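You operate a simulated robot arm through the tools that you are given. There is no shell and no other tool.

You run a simulated robot arm. Do the job below in one go: nothing can be reset, and whatever is moved stays where it is left.

JOB
Get the armature out of the open starter and onto the wooden stand.
Fine: unscrew the solenoid with the red nut driver and hang it back; solenoid and black starter case in the grey tray; the pinion stays in. Set down upright: solenoid.

It is judged by the outcome, as a careful person would: the job done as asked, and still so three seconds after it is handed in. It fails if anything else is knocked over, pushed out of place, dropped, spilled or broken.

ROBOT AND FRAMES
A 7-joint arm with a three-finger gripper, fixed in place. Base frame: the origin is on the floor under the middle of its stand, x ahead of it, y to its left, z up; the work surface is at about z = 790. Lengths are in mm, angles in rad, forces in N, time in s.
It reaches about 1342 mm from its shoulder. Its first joint turns from -2.897 to 2.897 rad. Payload 2.69 kg.
The TCP is the grasp point between the finger pads, 30 mm short of the fingertips. In the tool frame z runs along the fingers and y along their closing line. The gripper opens to 128 mm; its body begins 117 mm behind the TCP.
Orientation is that of the tool frame in the base frame, as a unit quaternion [x, y, z, w]. With the fingers straight down and closing along the base's y, the tool's x points along the base's -x, its y along +y and its z along -z.

CONTROLS
- The arm moves only by the tool servo_tool. Its argument "deltas" is text: rows parted by semicolons, each of 7 numbers parted by spaces: the shift along the tool's x, y, z in mm, then the turn, a rotation vector about the tool's x, y, z in degrees, then the opening, from 0 (shut) to 1 (fully open). In form: tx ty tz wx wy wz claw; .... A call has 1 to 20 rows; each row is the pose to reach, as a shift and turn from the pose commanded when the call began, along the tool's axes at that moment. Rows are played at 5 a second. More than 50 mm and 0.15 rad between two rows, or a gripper value outside its range, and nothing of the call is played. A pose out of reach is approached as far as the arm can. The call stops where the force on the tool passes 40 N (or 10 N more than at its start, if that is more) or the arm is blocked; 0.2 s more then pass. Each finger travels about 127 mm/s and halts on what it meets, pressing with about 32 N; the grip force reading is that of the motor and also rises with nothing between the fingers. The clock runs only during rows and for 0.2 s after the last one: add rows that repeat a pose to give the fingers time. The reply holds the time, the measured pose of the TCP, the force on the tool along the base axes, the opening and the grip force, in the units named above and with some noise, with the torque about the TCP (base axes, N m) and any sound that the robot's microphone picked up, and new pictures: "pictures" is both (left out), scene, wrist or none.
- Cameras (640 x 400 px; columns grow to the right, rows downward): "scene" is fixed at [400.7, -649.2, 1599.4]; the picture's right is [1.00, -0.06, 0.00], its down [-0.03, -0.54, -0.84] and it looks along [0.05, 0.84, -0.54] (base axes); focal length 340 px, centre (320, 200). "wrist" rides on the gripper at [58, 54, -131] in the tool frame; the picture's right is [-0.68, 0.74, 0.00], its down [-0.62, -0.57, -0.55] and it looks along [-0.40, -0.37, 0.84] (tool axes); focal length 234 px, centre (320, 200). There is no depth. A picture from a camera that has moved, and an enlarged one, comes with that camera's place and axes in the base frame and with its lens.
- raise_lower(by): moves the trunk up (or, below 0, down) by that many mm; the arm rides with it, the base frame stays. It gives what a move gives, with no picture.
- close_up(camera, box): a new picture of the part [left, top, right, bottom] of that camera's present view, enlarged. It takes no simulated time.
- job_done(): hands the job in; it is judged then, once.

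Places have to be worked out from the pictures, the camera data and where the tool is seen. Open the gripper and draw the arm clear of the work before you hand the job in, unless the task says otherwise.

The tools are called by a JSON object that holds its "fn" and its "kwargs". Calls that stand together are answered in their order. servo_tool: Moves the arm, as the interface text tells. Its arguments: {"type":"object","properties":{"deltas":{"type":"string"},"pictures":{"type":"string","enum":["both","scene","wrist","none"]}},"required":["deltas"]} The other tools are called the same way: raise_lower (by) moves the trunk up or down; close_up (camera, box) takes an enlarged picture of a part of a camera's view; job_done () hands the job in.

At the start:

```text
clock: 0.0
position: [698.5, 343.7, 1213.7]
orientation: [0.0, 1.0, -0.001, 0.0]
ft_force: [0.3, 0.3, 0.1]
ft_torque: [-0.04, 0.01, -0.03]
gripper_width: 128.0
grasp_force: 0.0
trunk travel left (down, up): [-150.0, 200.0]
```

scene: 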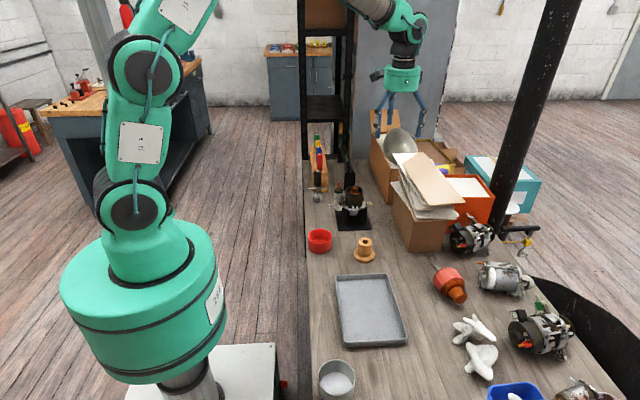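
wrist: 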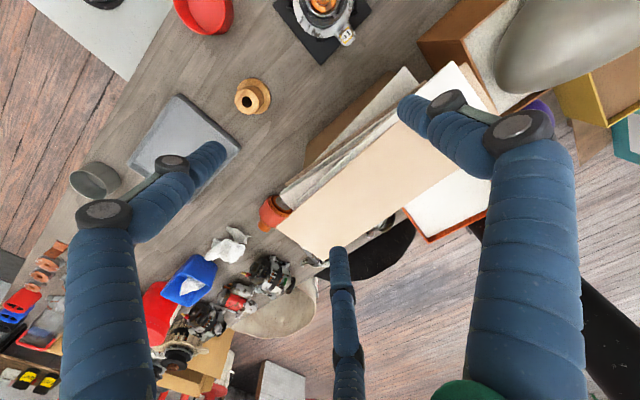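

I'll start by looking closely at the starter area, the tool rack, and the stand in the scene camera.

{"fn": "close_up", "kwargs": {"camera": "scene", "box": [290, 120, 410, 270]}}

{"fn": "close_up", "kwargs": {"camera": "scene", "box": [320, 170, 390, 240]}}

{"fn": "close_up", "kwargs": {"camera": "wrist", "box": [220, 0, 400, 130]}}

{"fn": "close_up", "kwargs": {"camera": "scene", "box": [295, 125, 345, 210]}}

```text
2.67 times, centred on (350, 195) of scene
camera zoom: at [400.7, -649.2, 1599.4], right [1.0, -0.06, 0.0], down [-0.03, -0.54, -0.84], along [0.05, 0.84, -0.54], focal length 907 px, centre (240, 213)
```

zoom: 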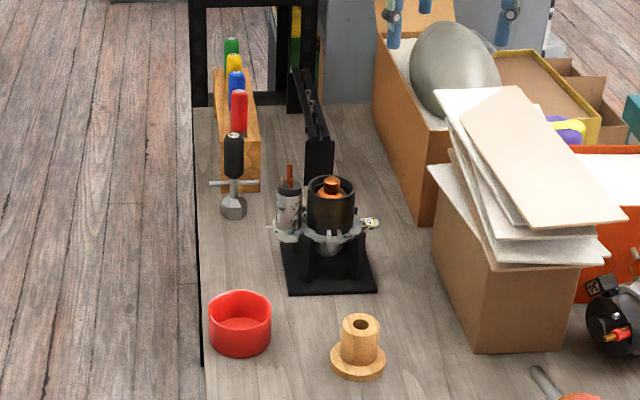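

```text
5.71 times, centred on (355, 205) of scene
camera zoom: at [400.7, -649.2, 1599.4], right [1.0, -0.06, 0.0], down [-0.03, -0.54, -0.84], along [0.05, 0.84, -0.54], focal length 1944 px, centre (120, 171)
```

zoom: 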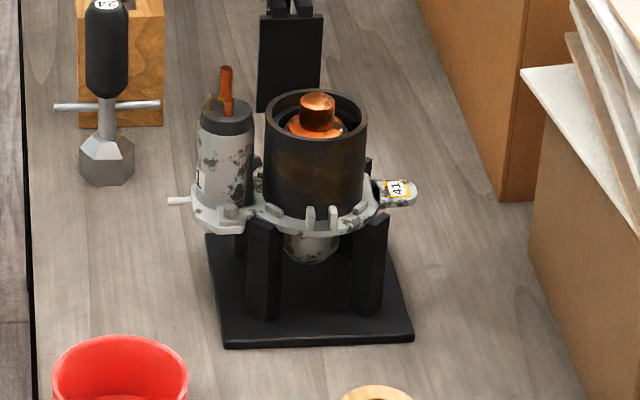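

```text
3.08 times, centred on (310, 65) of wrist
camera zoom: at [638.4, 397.5, 1343.6], right [0.68, 0.74, 0.0], down [0.62, -0.57, 0.55], along [0.4, -0.37, -0.84], focal length 720 px, centre (351, 615)
```

zoom: 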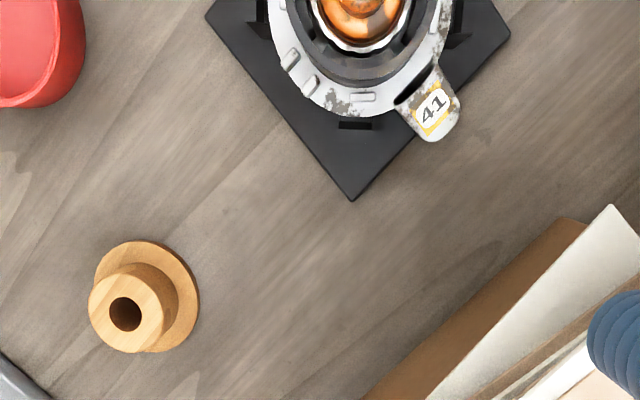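

```text
4.71 times, centred on (320, 168) of scene
camera zoom: at [400.7, -649.2, 1599.4], right [1.0, -0.06, 0.0], down [-0.03, -0.54, -0.84], along [0.05, 0.84, -0.54], focal length 1601 px, centre (320, 353)
```

zoom: 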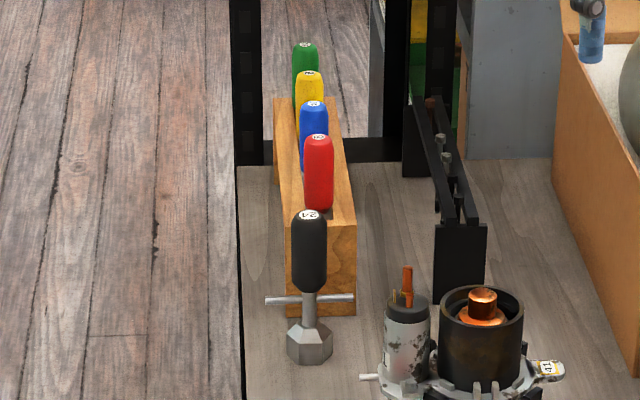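

The starter stands nose-down in its black cradle, centred about (596, 446) with the case top near z≈935. The wooden stand is near (607, 225) and the grey tray nearer the camera. I'll move above the starter for a closer wrist view.

{"fn": "servo_tool", "kwargs": {"deltas": "17 17 14 0 0 0 1; 34 34 28 0 0 0 1; 51 51 42 0 0 0 1; 68 68 56 0 0 0 1; 85 85 70 0 0 0 1; 102 102 84 0 0 0 1; 102 102 84 0 0 0 1", "pictures": "both"}}

```text
clock: 1.6
position: [595.0, 447.2, 1131.1]
orientation: [0.0, 1.0, 0.0, 0.0]
ft_force: [-0.3, 0.0, -0.5]
ft_torque: [-0.08, -0.03, -0.01]
gripper_width: 128.0
grasp_force: 0.1
trunk travel left (down, up): [-150.0, 200.0]
camera wrist: at [536.2, 500.6, 1260.4], right [0.68, 0.74, 0.0], down [0.62, -0.56, 0.55], along [0.4, -0.37, -0.84], focal length 234 px, centre (320, 200)
```

scene: 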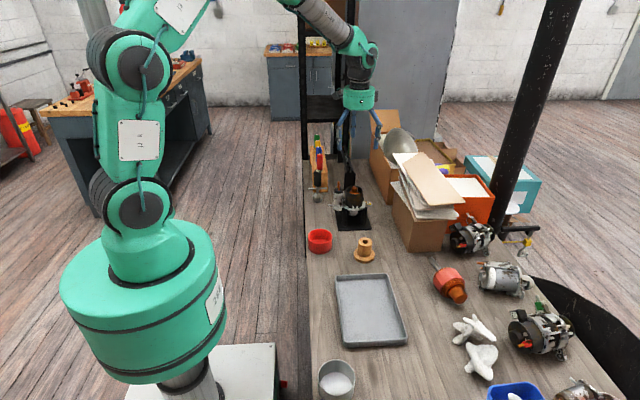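
wrist: 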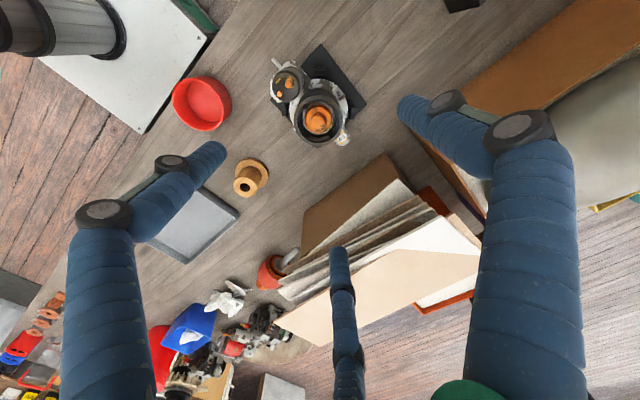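

Now I zoom on the starter in the wrist view.

{"fn": "close_up", "kwargs": {"camera": "wrist", "box": [260, 40, 380, 155]}}

{"fn": "close_up", "kwargs": {"camera": "wrist", "box": [160, 60, 290, 270]}}

```text
3.48 times, centred on (320, 98) of wrist
camera zoom: at [536.2, 500.6, 1260.4], right [0.68, 0.74, 0.0], down [0.62, -0.56, 0.55], along [0.4, -0.37, -0.84], focal length 814 px, centre (320, 556)
```

zoom: 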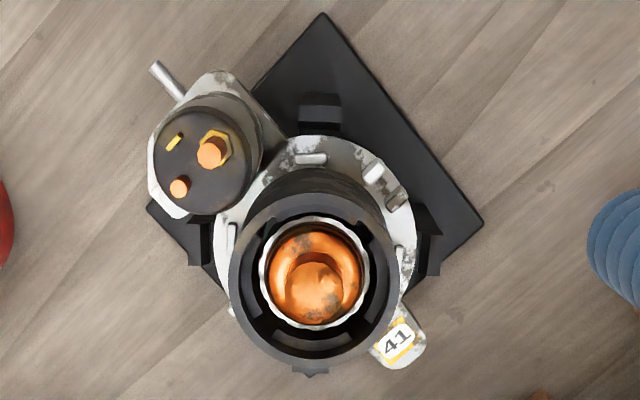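

```text
1.90 times, centred on (225, 165) of wrist
camera zoom: at [536.2, 500.6, 1260.4], right [0.68, 0.74, 0.0], down [0.62, -0.56, 0.55], along [0.4, -0.37, -0.84], focal length 446 px, centre (501, 267)
```

zoom: 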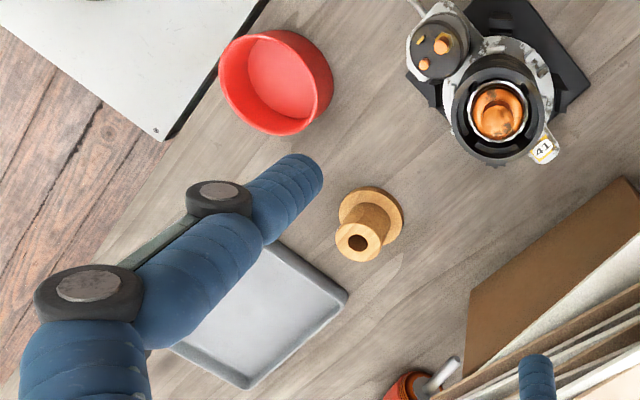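

The wrist view shows a brass hex nut on the solenoid's top stud, the armature's copper end inside the black case, and a ring around the armature. I'll descend about 90 mm for a sharper look, staying clear of the terminals (top ≈ 971).

{"fn": "servo_tool", "kwargs": {"deltas": "0 0 20 0 0 0 1; 0 0 40 0 0 0 1; 0 0 60 0 0 0 1; 0 0 80 0 0 0 1; 0 0 90 0 0 0 1; 0 0 90 0 0 0 1", "pictures": "wrist"}}

{"fn": "close_up", "kwargs": {"camera": "wrist", "box": [240, 60, 400, 220]}}

{"fn": "close_up", "kwargs": {"camera": "scene", "box": [325, 175, 380, 235]}}

```text
clock: 3.0
position: [595.7, 445.6, 1039.9]
orientation: [0.0, 1.0, 0.0, 0.0]
ft_force: [0.5, 0.1, -0.1]
ft_torque: [-0.01, -0.02, 0.01]
gripper_width: 128.0
grasp_force: 0.1
trunk travel left (down, up): [-150.0, 200.0]
camera wrist: at [536.5, 500.0, 1169.7], right [0.68, 0.74, 0.0], down [0.62, -0.57, 0.55], along [0.4, -0.37, -0.84], focal length 234 px, centre (320, 200)
```

wrist: 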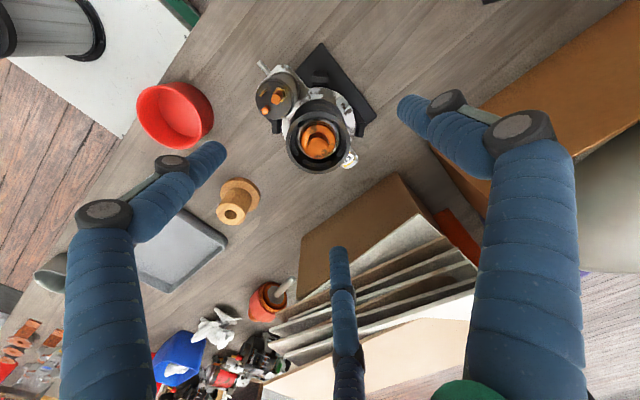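

```text
2.50 times, centred on (320, 140) of wrist
camera zoom: at [536.5, 500.0, 1169.7], right [0.68, 0.74, 0.0], down [0.62, -0.57, 0.55], along [0.4, -0.37, -0.84], focal length 585 px, centre (320, 350)
```

zoom: 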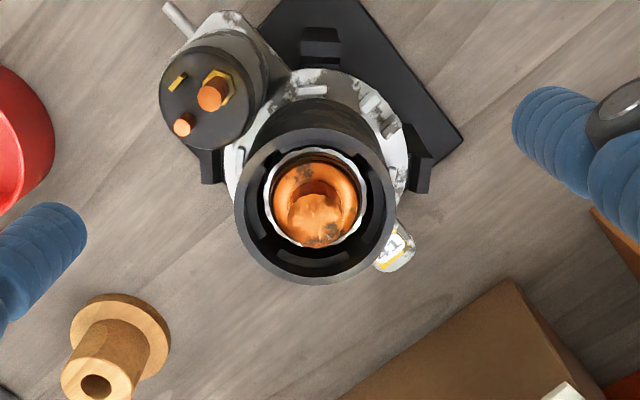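

```text
6.67 times, centred on (352, 205) of scene
camera zoom: at [400.7, -649.2, 1599.4], right [1.0, -0.06, 0.0], down [-0.03, -0.54, -0.84], along [0.05, 0.84, -0.54], focal length 2268 px, centre (103, 167)
```

zoom: 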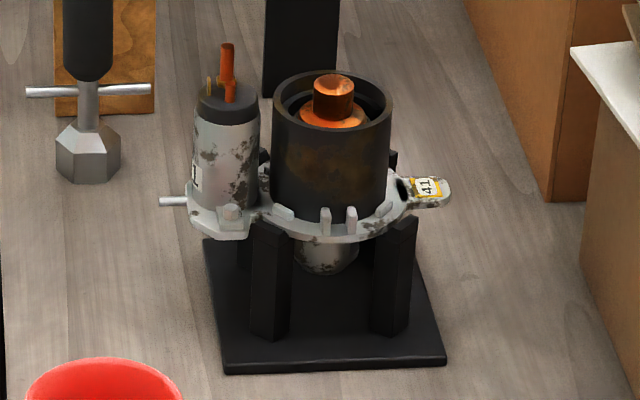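

The scene zoom hints at a hex nut on the solenoid's flange. I'll zoom harder on that and on the red driver and rack.

{"fn": "close_up", "kwargs": {"camera": "scene", "box": [330, 190, 354, 214]}}

{"fn": "close_up", "kwargs": {"camera": "scene", "box": [345, 180, 370, 215]}}

{"fn": "close_up", "kwargs": {"camera": "scene", "box": [305, 130, 335, 205]}}

{"fn": "close_up", "kwargs": {"camera": "wrist", "box": [250, 55, 310, 140]}}

```text
16.00 times, centred on (342, 202) of scene
camera zoom: at [400.7, -649.2, 1599.4], right [1.0, -0.06, 0.0], down [-0.03, -0.54, -0.84], along [0.05, 0.84, -0.54], focal length 5443 px, centre (-32, 168)
```

zoom: 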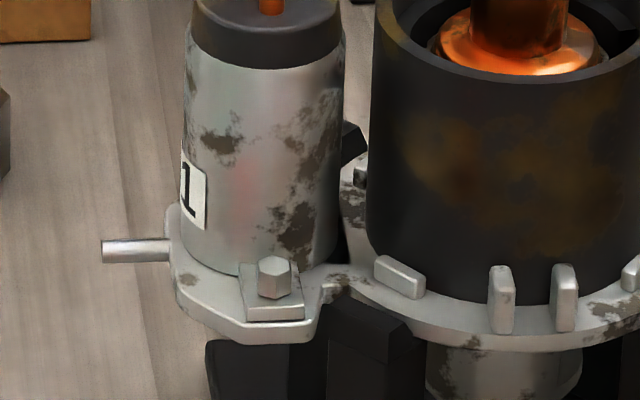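

```text
11.43 times, centred on (358, 198) of scene
camera zoom: at [400.7, -649.2, 1599.4], right [1.0, -0.06, 0.0], down [-0.03, -0.54, -0.84], along [0.05, 0.84, -0.54], focal length 3888 px, centre (-109, 229)
```

zoom: 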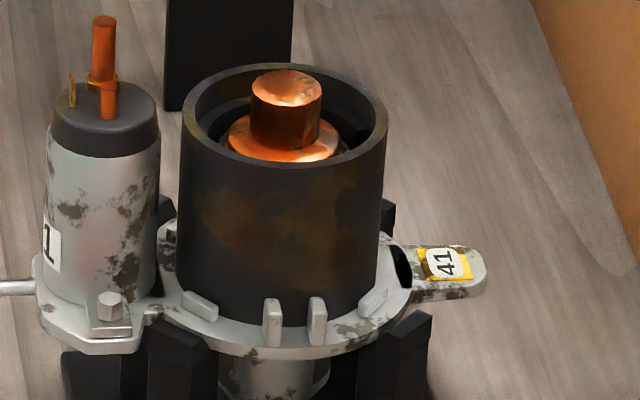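

```text
5.33 times, centred on (320, 168) of scene
camera zoom: at [400.7, -649.2, 1599.4], right [1.0, -0.06, 0.0], down [-0.03, -0.54, -0.84], along [0.05, 0.84, -0.54], focal length 1814 px, centre (320, 373)
```

zoom: 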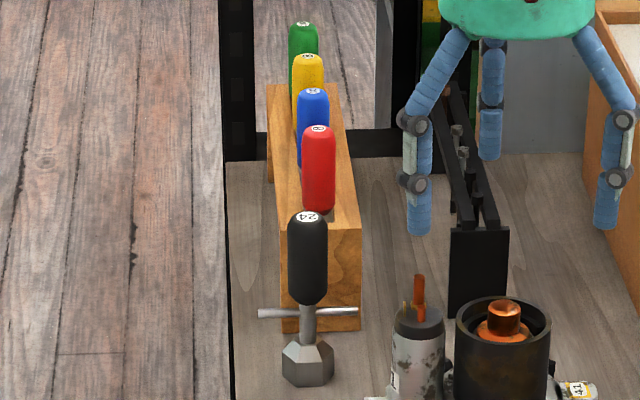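

```text
4.71 times, centred on (280, 98) of wrist
camera zoom: at [536.5, 500.0, 1169.7], right [0.68, 0.74, 0.0], down [0.62, -0.57, 0.55], along [0.4, -0.37, -0.84], focal length 1102 px, centre (508, 682)
```

zoom: 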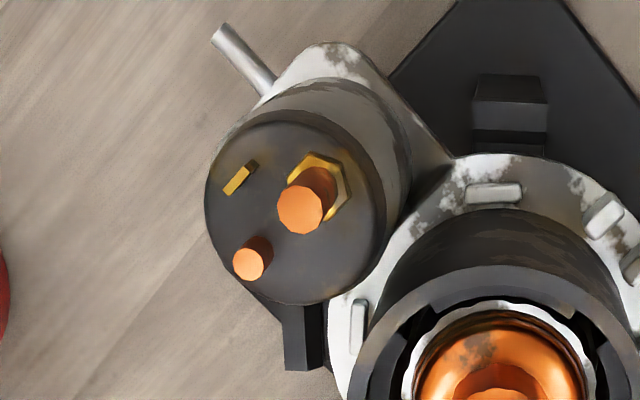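

A bolt on the solenoid's front ear is clearly visible now. I'll read the driver labels and check how they hang in the rack.

{"fn": "close_up", "kwargs": {"camera": "scene", "box": [312, 132, 328, 172]}}

{"fn": "close_up", "kwargs": {"camera": "scene", "box": [308, 165, 334, 207]}}

{"fn": "close_up", "kwargs": {"camera": "scene", "box": [333, 140, 363, 185]}}

{"fn": "close_up", "kwargs": {"camera": "scene", "box": [325, 265, 415, 355]}}

{"fn": "close_up", "kwargs": {"camera": "scene", "box": [350, 230, 380, 268]}}

```text
10.00 times, centred on (320, 152) of scene
camera zoom: at [400.7, -649.2, 1599.4], right [1.0, -0.06, 0.0], down [-0.03, -0.54, -0.84], along [0.05, 0.84, -0.54], focal length 3402 px, centre (320, 680)
```

zoom: 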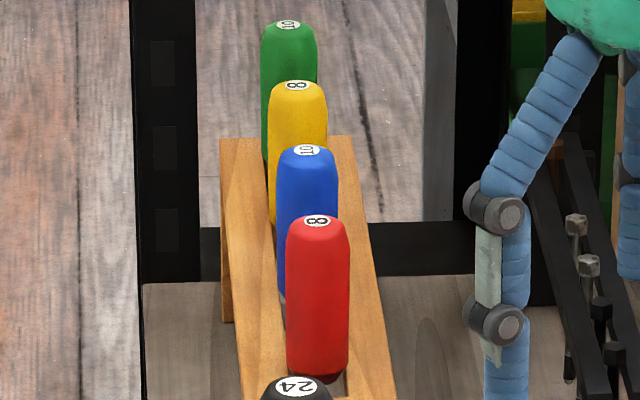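

```text
9.52 times, centred on (321, 186) of scene
camera zoom: at [400.7, -649.2, 1599.4], right [1.0, -0.06, 0.0], down [-0.03, -0.54, -0.84], along [0.05, 0.84, -0.54], focal length 3240 px, centre (310, 333)
```

zoom: 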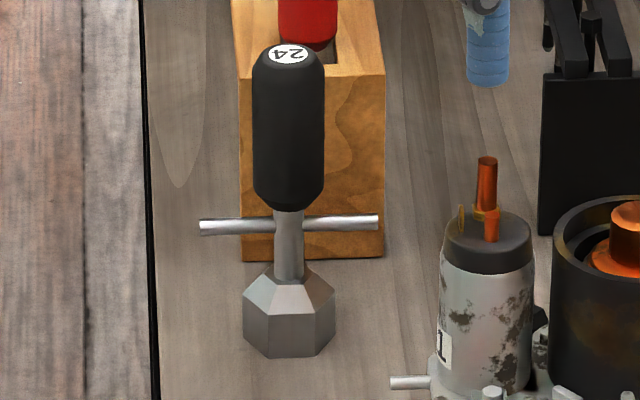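

```text
8.89 times, centred on (348, 162) of scene
camera zoom: at [400.7, -649.2, 1599.4], right [1.0, -0.06, 0.0], down [-0.03, -0.54, -0.84], along [0.05, 0.84, -0.54], focal length 3024 px, centre (71, 533)
```

zoom: 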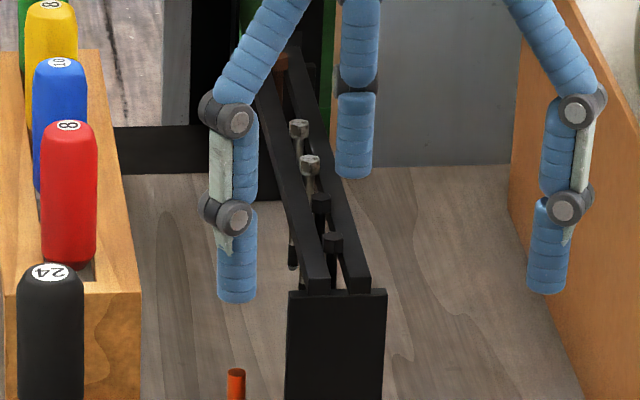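

```text
4.44 times, centred on (370, 310) of scene
camera zoom: at [400.7, -649.2, 1599.4], right [1.0, -0.06, 0.0], down [-0.03, -0.54, -0.84], along [0.05, 0.84, -0.54], focal length 1512 px, centre (98, -289)
```

zoom: 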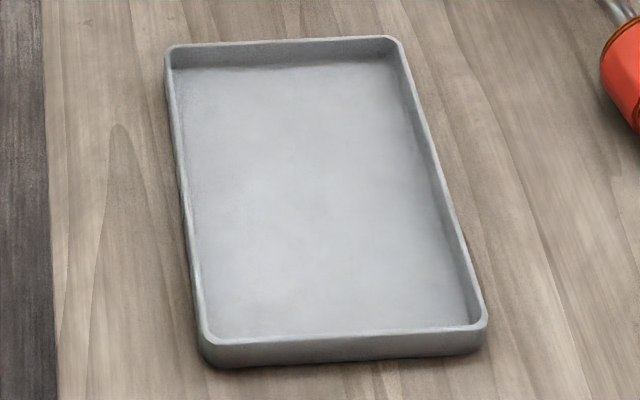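

```text
10.53 times, centred on (365, 249) of scene
camera zoom: at [400.7, -649.2, 1599.4], right [1.0, -0.06, 0.0], down [-0.03, -0.54, -0.84], along [0.05, 0.84, -0.54], focal length 3581 px, centre (-154, -316)
```

zoom: 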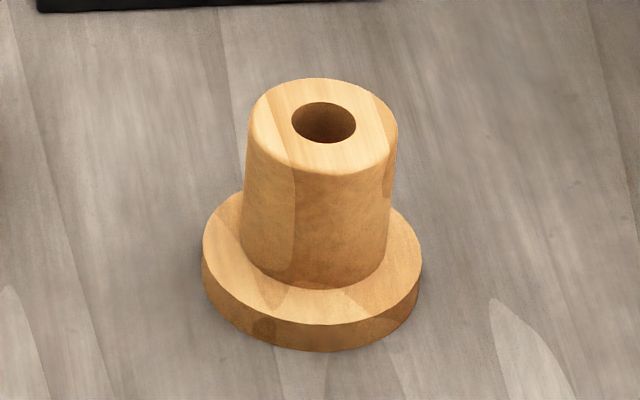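

The red driver is a size 8, hanging by its handle in a slotted wooden rack near (480, 705); the black 24 stands free in front of it around (466, 600). I'll rise and move above the rack for an accurate look at the red driver.

{"fn": "servo_tool", "kwargs": {"deltas": "0 0 -30 0 0 0 1; 0 0 -60 0 0 0 1; 15 31 -60 0 0 0 1; 29 61 -60 0 0 0 1; 44 92 -60 0 0 0 1; 58 122 -60 0 0 0 1; 73 153 -60 0 0 0 1; 87 183 -60 0 0 0 1; 102 214 -60 0 0 0 1; 116 244 -60 0 0 0 1; 116 244 -60 0 0 0 1", "pictures": "both"}}

{"fn": "close_up", "kwargs": {"camera": "wrist", "box": [240, 60, 400, 220]}}

```text
clock: 5.4
position: [480.5, 689.2, 1098.7]
orientation: [0.0, 1.0, 0.0, -0.001]
ft_force: [0.1, 0.1, 0.8]
ft_torque: [-0.05, -0.06, 0.01]
gripper_width: 128.0
grasp_force: 0.0
trunk travel left (down, up): [-150.0, 200.0]
camera wrist: at [421.2, 743.6, 1229.1], right [0.68, 0.74, 0.0], down [0.62, -0.56, 0.55], along [0.4, -0.37, -0.84], focal length 234 px, centre (320, 200)
```

scene: 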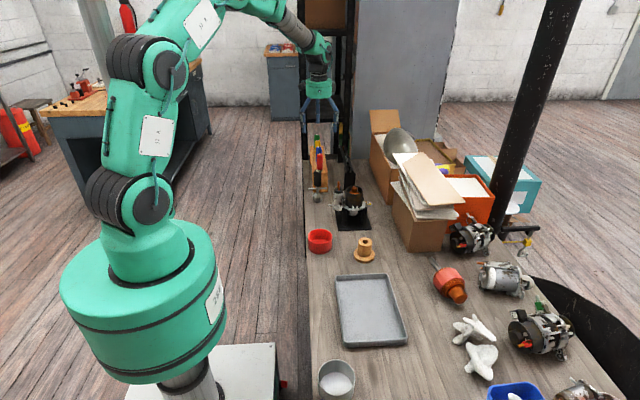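
wrist: 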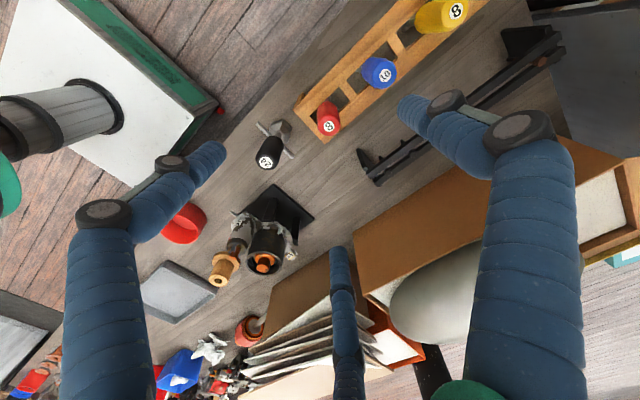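

```text
2.50 times, centred on (320, 140) of wrist
camera zoom: at [421.2, 743.6, 1229.1], right [0.68, 0.74, 0.0], down [0.62, -0.56, 0.55], along [0.4, -0.37, -0.84], focal length 585 px, centre (320, 350)
```

zoom: 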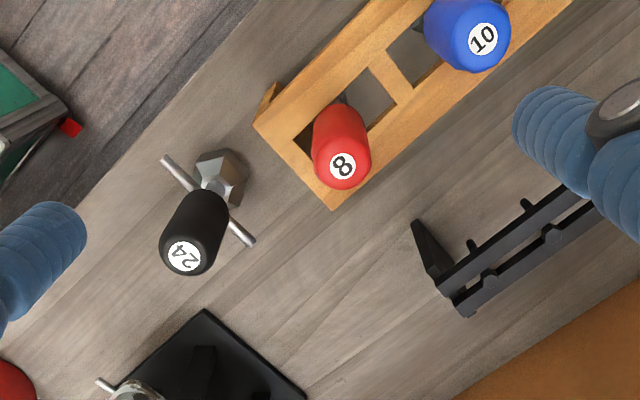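

The red handle's top is at about (480, 700.5, 968). Before gripping I'll test how far the wrist turns clockwise in free air, since unscrewing needs counter-clockwise travel.

{"fn": "servo_tool", "kwargs": {"deltas": "0 0 0 0 0 8 1; 0 0 0 0 0 16 1; 0 0 0 0 0 24 1; 0 0 0 0 0 32 1; 0 0 0 0 0 40 1; 0 0 0 0 0 48 1; 0 0 0 0 0 56 1; 0 0 0 0 0 64 1; 0 0 0 0 0 72 1; 0 0 0 0 0 80 1; 0 0 0 0 0 88 1; 0 0 0 0 0 96 1; 0 0 0 0 0 104 1; 0 0 0 0 0 112 1; 0 0 0 0 0 120 1; 0 0 0 0 0 120 1", "pictures": "both"}}

```text
clock: 8.8
position: [490.1, 684.7, 1098.5]
orientation: [0.854, 0.519, -0.004, -0.008]
ft_force: [0.9, -0.4, -0.9]
ft_torque: [-0.03, 0.1, 0.02]
gripper_width: 128.2
grasp_force: 0.1
out of reach, approached as far as the arm can: row 15, 16
trunk travel left (down, up): [-150.0, 200.0]
camera wrist: at [565.1, 710.3, 1228.2], right [0.34, -0.94, -0.01], down [-0.78, -0.29, 0.56], along [-0.53, -0.18, -0.83], focal length 234 px, centre (320, 200)
```

scene: 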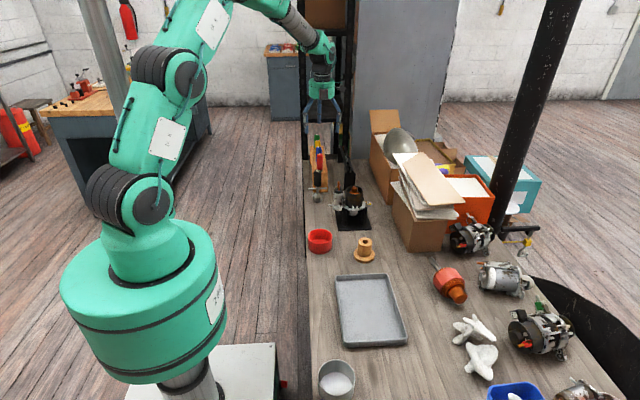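
wrist: 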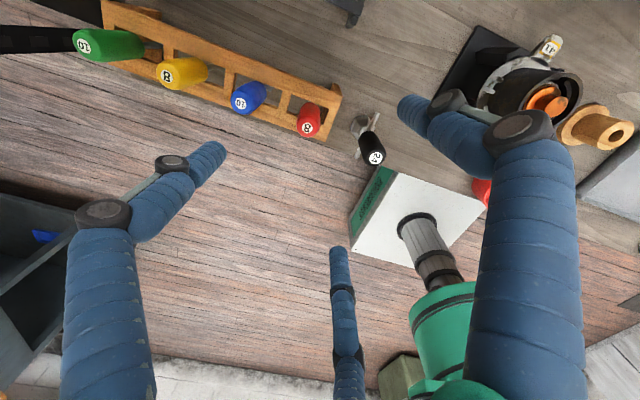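

The clockwise limit here is about +117°. I'll back off to about +90° and re-read the pose.

{"fn": "servo_tool", "kwargs": {"deltas": "0 0 0 0 0 -8 1; 0 0 0 0 0 -16 1; 0 0 0 0 0 -24 1; 0 0 0 0 0 -30 1; 0 0 0 0 0 -30 1; 0 0 0 0 0 -30 1", "pictures": "wrist"}}

{"fn": "close_up", "kwargs": {"camera": "wrist", "box": [240, 60, 400, 220]}}

```text
clock: 10.2
position: [488.7, 685.1, 1098.8]
orientation: [0.69, 0.724, -0.001, -0.008]
ft_force: [0.4, -0.4, 0.2]
ft_torque: [-0.01, 0.02, -0.04]
gripper_width: 127.8
grasp_force: 0.1
trunk travel left (down, up): [-150.0, 200.0]
camera wrist: at [540.2, 743.6, 1230.0], right [0.77, -0.64, -0.02], down [-0.53, -0.65, 0.55], along [-0.36, -0.41, -0.84], focal length 234 px, centre (320, 200)
```

wrist: 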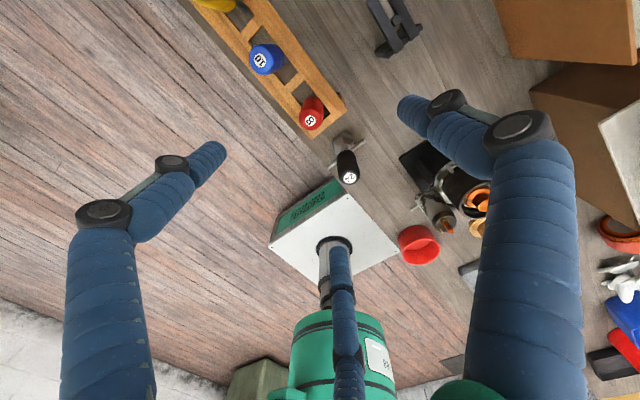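

```text
2.50 times, centred on (320, 140) of wrist
camera zoom: at [540.2, 743.6, 1230.0], right [0.77, -0.64, -0.02], down [-0.53, -0.65, 0.55], along [-0.36, -0.41, -0.84], focal length 585 px, centre (320, 350)
```

zoom: 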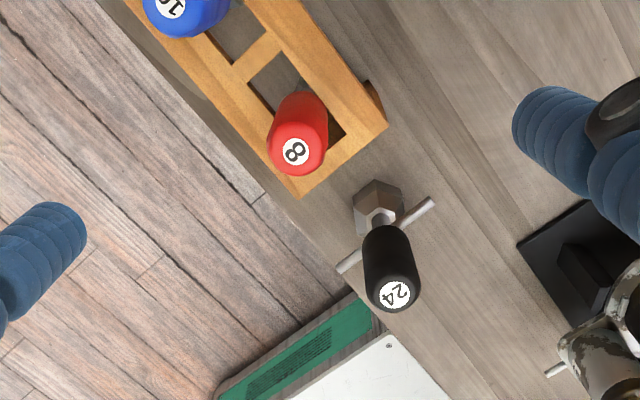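

Commanded pose follows the achieved one; there's a slight 0.9° tilt which I'll correct. I'll centre above the red driver at (480, 700.6), narrow the fingers and check the view.

{"fn": "servo_tool", "kwargs": {"deltas": "5 -3 10 -0.3 -0.2 0 0.8; 11 -5.5 20 -0.5 -0.4 0 0.6; 16 -8 30 -0.72 -0.58 0 0.5; 16 -8 39 -0.72 -0.58 0 0.5; 16 -8 39 -0.72 -0.58 0 0.5", "pictures": "both"}}

{"fn": "close_up", "kwargs": {"camera": "wrist", "box": [220, 40, 420, 240]}}

{"fn": "close_up", "kwargs": {"camera": "scene", "box": [290, 100, 350, 200]}}

```text
clock: 11.4
position: [480.6, 700.5, 1060.4]
orientation: [0.691, 0.723, 0.0, -0.001]
ft_force: [-0.1, 0.0, 0.1]
ft_torque: [0.01, -0.02, 0.06]
gripper_width: 64.0
grasp_force: 0.1
trunk travel left (down, up): [-150.0, 200.0]
camera wrist: at [530.3, 760.2, 1190.7], right [0.77, -0.64, 0.0], down [-0.54, -0.64, 0.55], along [-0.35, -0.42, -0.84], focal length 234 px, centre (320, 200)
```

scene: 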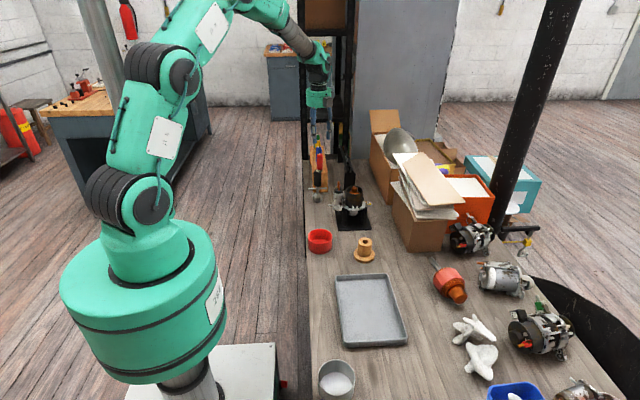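
wrist: 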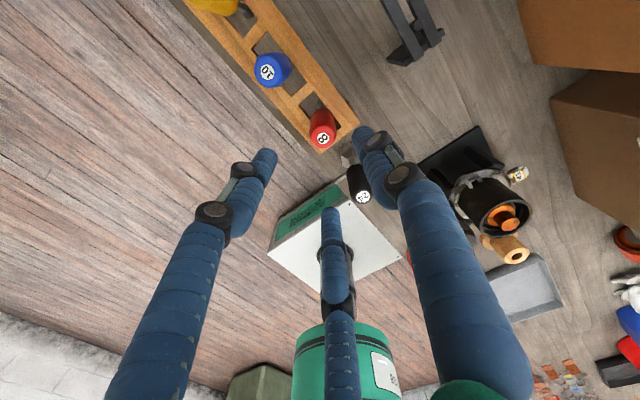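

```text
2.00 times, centred on (320, 140) of wrist
camera zoom: at [530.3, 760.2, 1190.7], right [0.77, -0.64, 0.0], down [-0.54, -0.64, 0.55], along [-0.35, -0.42, -0.84], focal length 468 px, centre (320, 320)
```

zoom: 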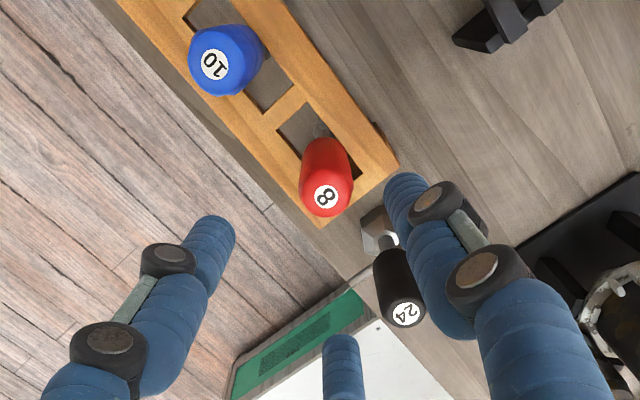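

```text
4.00 times, centred on (320, 150) of scene
camera zoom: at [400.7, -649.2, 1599.4], right [1.0, -0.06, 0.0], down [-0.03, -0.54, -0.84], along [0.05, 0.84, -0.54], focal length 1361 px, centre (320, 400)
```

zoom: 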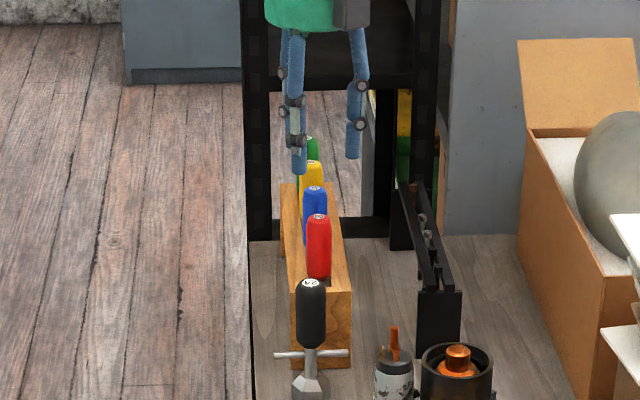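

Refining with the two wrist views puts the red handle's axis near (483.5, 700, top ≈ 960). I'll shift there, drop to z≈1015 and check centring again.

{"fn": "servo_tool", "kwargs": {"deltas": "-0.5 3 15 0 0 0 0.5; -0.5 3 30 0 0 0 0.5; -0.5 3 45 0 0 0 0.5; -0.5 3 45 0 0 0 0.5", "pictures": "wrist"}}

{"fn": "close_up", "kwargs": {"camera": "wrist", "box": [260, 80, 380, 200]}}

{"fn": "close_up", "kwargs": {"camera": "scene", "box": [300, 120, 340, 180]}}

```text
clock: 12.4
position: [482.9, 700.1, 1015.5]
orientation: [0.69, 0.724, -0.002, -0.001]
ft_force: [0.6, 0.0, -0.6]
ft_torque: [0.0, -0.02, 0.06]
gripper_width: 63.9
grasp_force: 0.2
trunk travel left (down, up): [-150.0, 200.0]
camera wrist: at [532.1, 759.4, 1145.1], right [0.77, -0.64, 0.0], down [-0.53, -0.64, 0.55], along [-0.35, -0.42, -0.84], focal length 234 px, centre (320, 200)
```

wrist: 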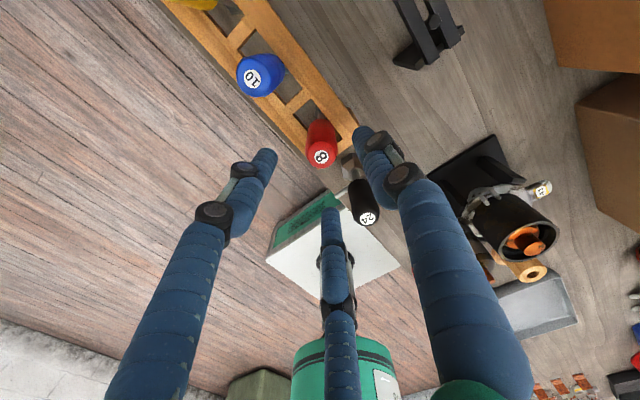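

```text
3.33 times, centred on (320, 140) of wrist
camera zoom: at [532.1, 759.4, 1145.1], right [0.77, -0.64, 0.0], down [-0.53, -0.64, 0.55], along [-0.35, -0.42, -0.84], focal length 781 px, centre (320, 400)
```

zoom: 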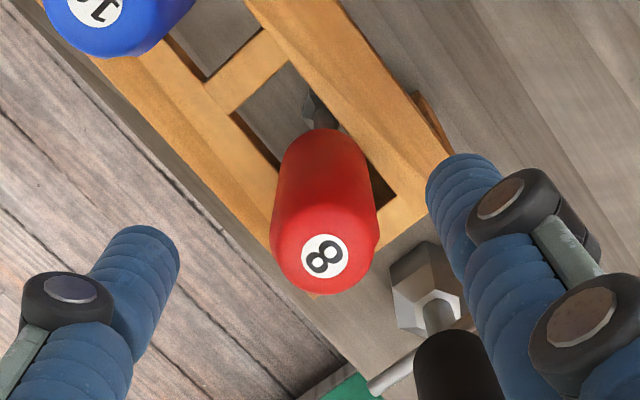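

```text
6.67 times, centred on (320, 150) of scene
camera zoom: at [400.7, -649.2, 1599.4], right [1.0, -0.06, 0.0], down [-0.03, -0.54, -0.84], along [0.05, 0.84, -0.54], focal length 2268 px, centre (320, 533)
```

zoom: 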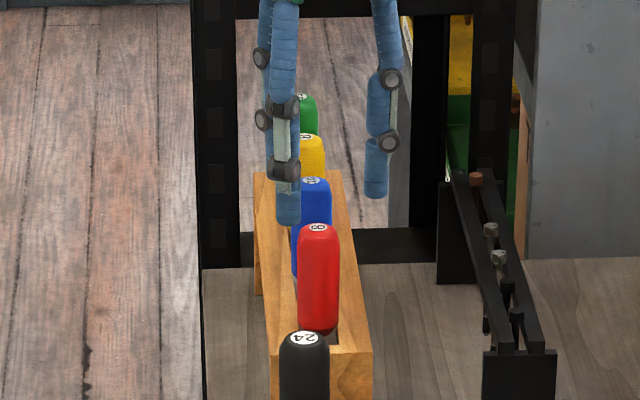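

The label lies right under the TCP, so centring is good. I descend to z≈948 around the handle and then close.

{"fn": "servo_tool", "kwargs": {"deltas": "0 0.8 15 0 0 0 0.5; 0 0.8 30 0 0 0 0.5; 0 0.8 45 0 0 0 0.5; 0 0.8 58 0 0 0 0.5; 0 0.8 67 0 0 0 0.5; 0 0.8 67 0 0 0 0.5", "pictures": "both"}}

{"fn": "close_up", "kwargs": {"camera": "scene", "box": [300, 120, 340, 180]}}

{"fn": "close_up", "kwargs": {"camera": "wrist", "box": [260, 120, 380, 240]}}

```text
clock: 13.8
position: [483.8, 700.7, 947.9]
orientation: [0.691, 0.723, 0.0, -0.001]
ft_force: [-0.2, -0.5, 0.0]
ft_torque: [-0.03, 0.04, 0.01]
gripper_width: 63.8
grasp_force: 0.1
trunk travel left (down, up): [-150.0, 200.0]
camera wrist: at [533.5, 761.3, 1078.2], right [0.77, -0.64, 0.0], down [-0.54, -0.64, 0.55], along [-0.35, -0.42, -0.84], focal length 234 px, centre (320, 200)
```

scene: 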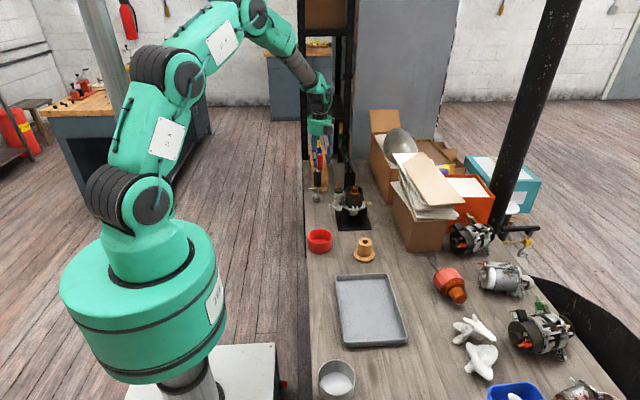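
wrist: 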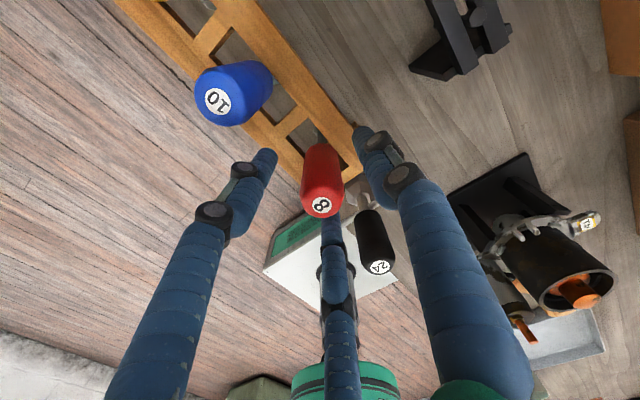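

```text
6.67 times, centred on (320, 150) of scene
camera zoom: at [400.7, -649.2, 1599.4], right [1.0, -0.06, 0.0], down [-0.03, -0.54, -0.84], along [0.05, 0.84, -0.54], focal length 2268 px, centre (320, 533)
```

zoom: 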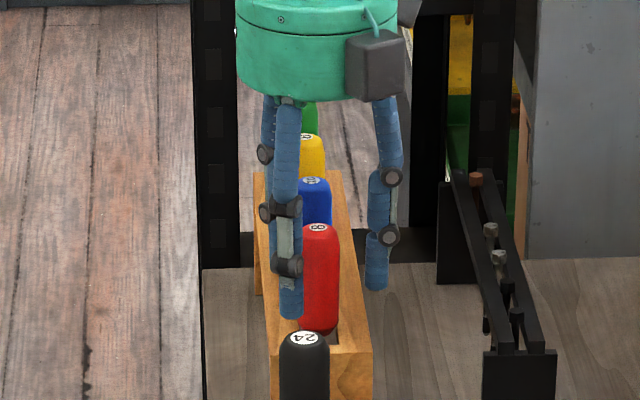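

```text
3.33 times, centred on (320, 180) of wrist
camera zoom: at [533.5, 761.3, 1078.2], right [0.77, -0.64, 0.0], down [-0.54, -0.64, 0.55], along [-0.35, -0.42, -0.84], focal length 781 px, centre (320, 267)
```

zoom: 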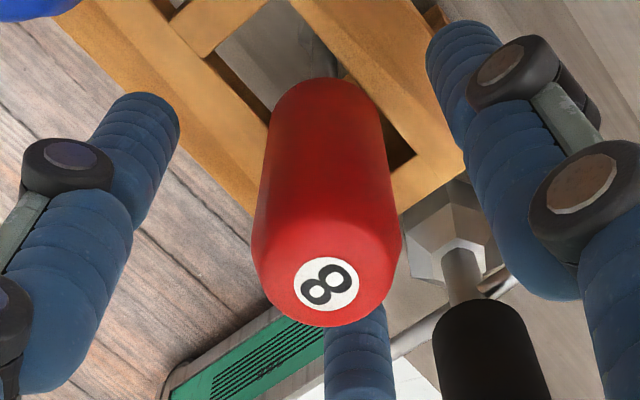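

Centred within 1 mm. Closing on the red handle.

{"fn": "servo_tool", "kwargs": {"deltas": "0 0 0 0 0 0 0.35; 0 0 0 0 0 0 0.25; 0 0 0 0 0 0 0.15; 0 0 0 0 0 0 0.1; 0 0 0 0 0 0 0.1; 0 0 0 0 0 0 0.1", "pictures": "both"}}

{"fn": "close_up", "kwargs": {"camera": "scene", "box": [300, 120, 340, 180]}}

```text
clock: 15.2
position: [483.7, 700.6, 947.4]
orientation: [0.69, 0.724, -0.001, -0.001]
ft_force: [0.6, -0.2, -0.2]
ft_torque: [0.02, -0.04, 0.01]
gripper_width: 27.4
grasp_force: 31.9
trunk travel left (down, up): [-150.0, 200.0]
camera wrist: at [533.4, 761.2, 1078.4], right [0.77, -0.64, 0.0], down [-0.53, -0.64, 0.55], along [-0.35, -0.42, -0.84], focal length 234 px, centre (320, 200)
```

scene: 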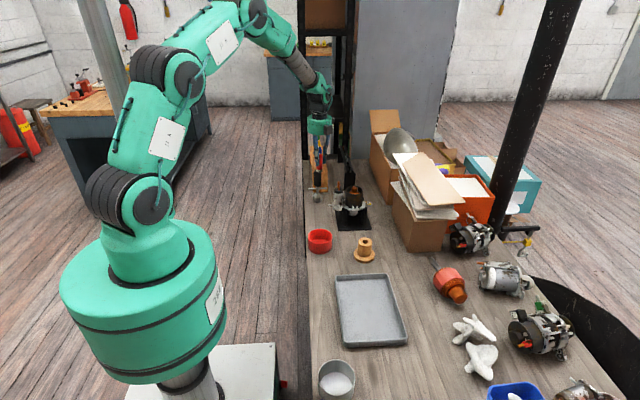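
wrist: 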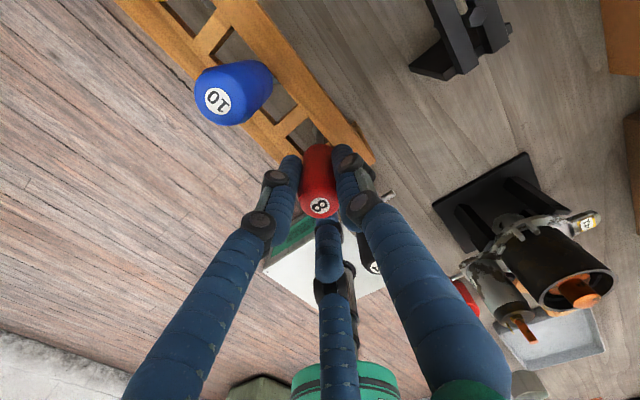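

```text
6.67 times, centred on (320, 150) of scene
camera zoom: at [400.7, -649.2, 1599.4], right [1.0, -0.06, 0.0], down [-0.03, -0.54, -0.84], along [0.05, 0.84, -0.54], focal length 2268 px, centre (320, 533)
```

zoom: 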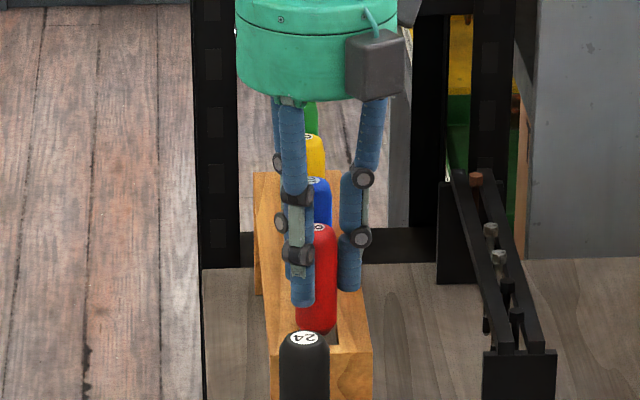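

Gripped (27.4 mm). I lift straight up, first gently, watching force.

{"fn": "servo_tool", "kwargs": {"deltas": "0 0 -5 0 0 0 0.1; 0 0 -15 0 0 0 0.1; 0 0 -35 0 0 0 0.1; 0 0 -60 0 0 0 0.1; 0 0 -85 0 0 0 0.1; 0 0 -110 0 0 0 0.1; 0 0 -132 0 0 0 0.1; 0 0 -132 0 0 0 0.1", "pictures": "both"}}

{"fn": "close_up", "kwargs": {"camera": "scene", "box": [295, 90, 345, 180]}}

{"fn": "close_up", "kwargs": {"camera": "wrist", "box": [260, 120, 380, 240]}}

```text
clock: 17.0
position: [483.6, 701.6, 1079.6]
orientation: [0.69, 0.724, -0.001, 0.0]
ft_force: [0.0, 1.0, -0.6]
ft_torque: [0.02, 0.0, -0.03]
gripper_width: 27.3
grasp_force: 31.9
trunk travel left (down, up): [-150.0, 200.0]
camera wrist: at [533.6, 762.0, 1210.6], right [0.77, -0.64, 0.0], down [-0.53, -0.64, 0.55], along [-0.35, -0.42, -0.84], focal length 234 px, centre (320, 200)
```

scene: 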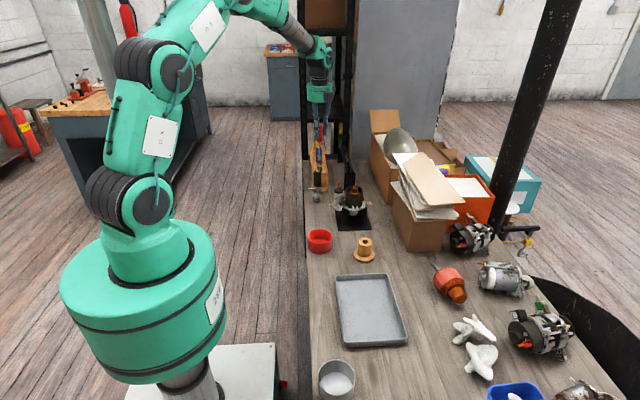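
wrist: 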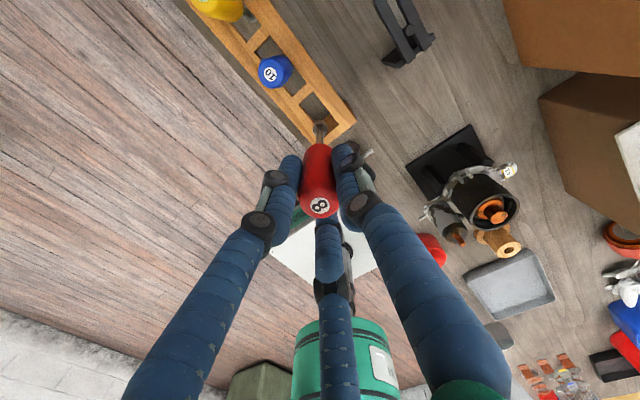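

```text
4.44 times, centred on (320, 135) of scene
camera zoom: at [400.7, -649.2, 1599.4], right [1.0, -0.06, 0.0], down [-0.03, -0.54, -0.84], along [0.05, 0.84, -0.54], focal length 1512 px, centre (320, 489)
```

zoom: 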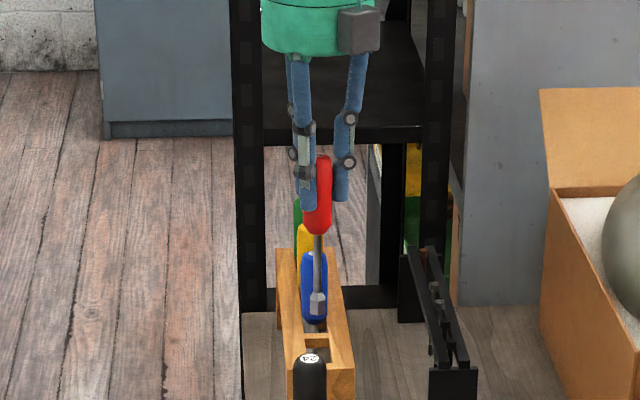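

```text
3.33 times, centred on (320, 180) of wrist
camera zoom: at [533.6, 762.0, 1210.6], right [0.77, -0.64, 0.0], down [-0.53, -0.64, 0.55], along [-0.35, -0.42, -0.84], focal length 781 px, centre (320, 267)
```

zoom: 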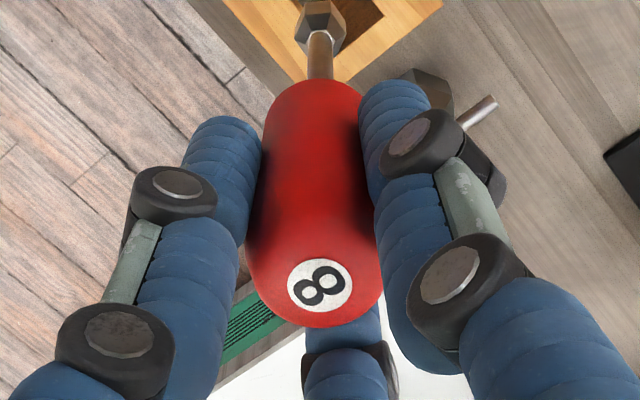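

Driver came out cleanly; it's about 166 mm long with a thin shaft and hex socket. I estimate the bolt top at about (540, 414, 880). I'll carry the driver high over there while turning the wrist counter-clockwise so that the wrist camera can see the bolt.

{"fn": "servo_tool", "kwargs": {"deltas": "0 0 -30 0 0 -8 0.1; 0 0 -60 0 0 -16 0.1; -22 3 -60 0 0 -24 0.1; -45 6.5 -60 0 0 -32 0.1; -67 10 -60 0 0 -40 0.1; -89 13 -60 0 0 -48 0.1; -112 16 -60 0 0 -56 0.1; -134 19.5 -60 0 0 -64 0.1; -156 23 -60 0 0 -72 0.1; -178 26 -60 0 0 -80 0.1; -201 29 -60 0 0 -88 0.1; -223 32.5 -60 0 0 -96 0.1; -245 36 -60 0 0 -104 0.1; -268 39 -60 0 0 -112 0.1; -290 42.3 -60 0 0 -120 0.1; -290 42.3 -60 0 0 -127 0.1; -290 42.3 -60 0 0 -127 0.1", "pictures": "both"}}

{"fn": "close_up", "kwargs": {"camera": "scene", "box": [320, 150, 380, 240]}}

{"fn": "close_up", "kwargs": {"camera": "wrist", "box": [240, 60, 400, 220]}}

```text
clock: 20.6
position: [539.0, 413.5, 1140.3]
orientation: [-0.34, 0.94, 0.001, -0.001]
ft_force: [0.1, 0.5, -1.0]
ft_torque: [-0.02, 0.0, 0.01]
gripper_width: 27.4
grasp_force: 32.0
trunk travel left (down, up): [-150.0, 200.0]
camera wrist: at [459.2, 416.2, 1271.4], right [0.05, 1.0, 0.0], down [0.84, -0.04, 0.55], along [0.55, -0.03, -0.84], focal length 234 px, centre (320, 200)
```

scene: 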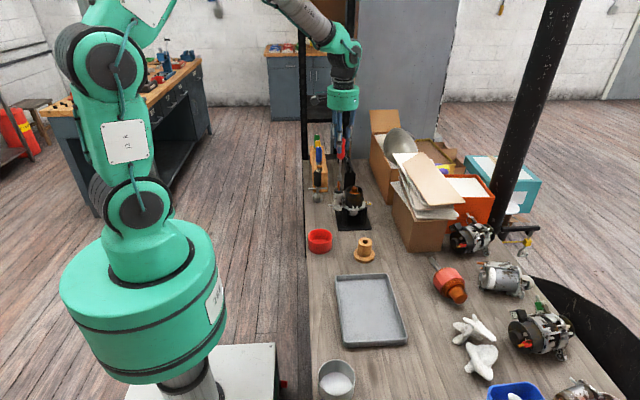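
wrist: 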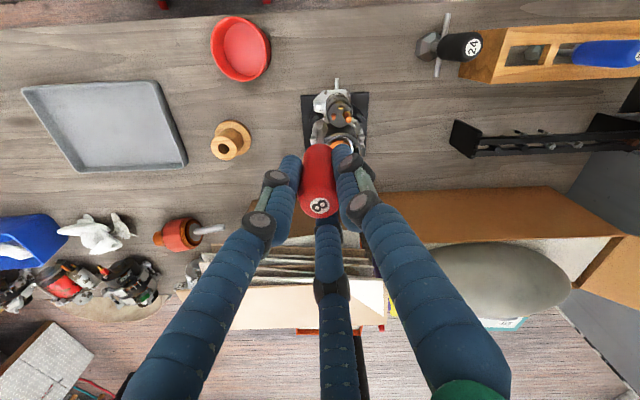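

```text
4.44 times, centred on (350, 195) of scene
camera zoom: at [400.7, -649.2, 1599.4], right [1.0, -0.06, 0.0], down [-0.03, -0.54, -0.84], along [0.05, 0.84, -0.54], focal length 1512 px, centre (187, 222)
```

zoom: 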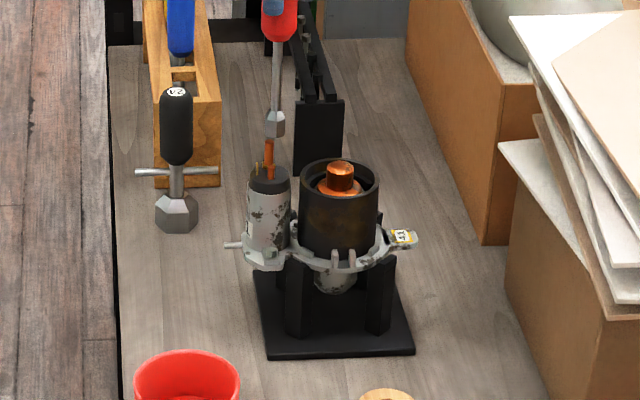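

```text
2.50 times, centred on (320, 140) of wrist
camera zoom: at [459.2, 416.2, 1271.4], right [0.05, 1.0, 0.0], down [0.84, -0.04, 0.55], along [0.55, -0.03, -0.84], focal length 585 px, centre (320, 350)
```

zoom: 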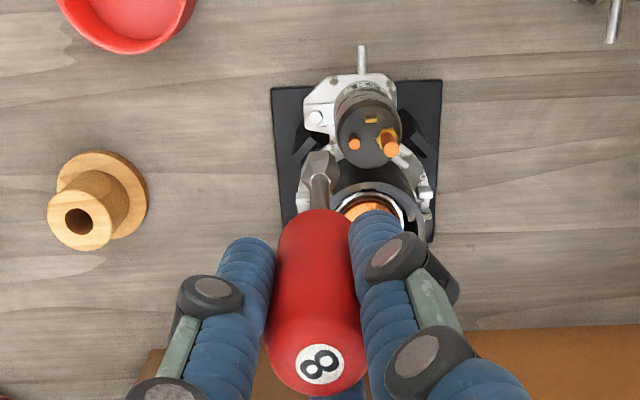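

Excellent: wrist view from the west shows both the bolt on the ear and the socket in nearly the same column. Let me zoom for precise offsets.

{"fn": "close_up", "kwargs": {"camera": "wrist", "box": [300, 90, 350, 145]}}

{"fn": "close_up", "kwargs": {"camera": "scene", "box": [330, 170, 360, 215]}}

```text
7.27 times, centred on (325, 118) of wrist
camera zoom: at [459.2, 416.2, 1271.4], right [0.05, 1.0, 0.0], down [0.84, -0.04, 0.55], along [0.55, -0.03, -0.84], focal length 1703 px, centre (284, 800)
```

zoom: 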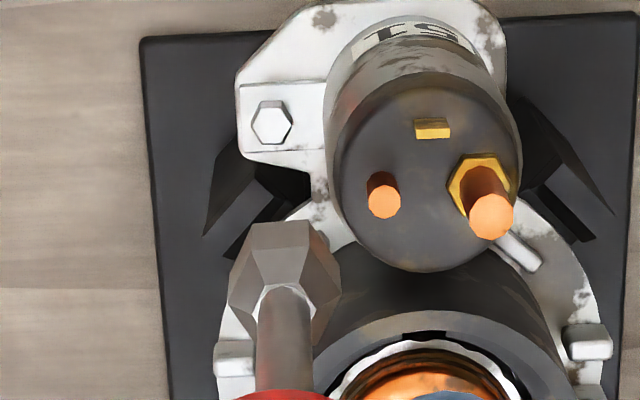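

```text
8.89 times, centred on (345, 192) of scene
camera zoom: at [400.7, -649.2, 1599.4], right [1.0, -0.06, 0.0], down [-0.03, -0.54, -0.84], along [0.05, 0.84, -0.54], focal length 3024 px, centre (98, 267)
```

zoom: 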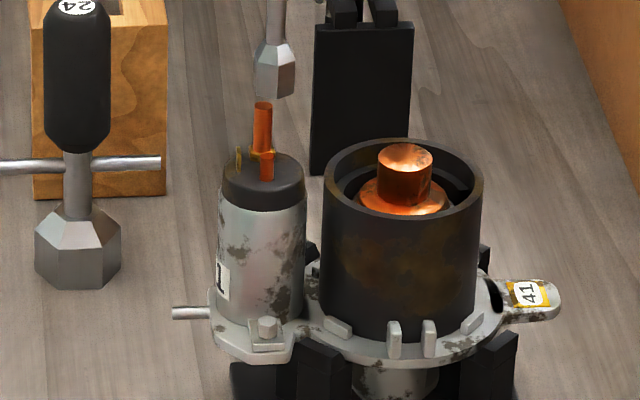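

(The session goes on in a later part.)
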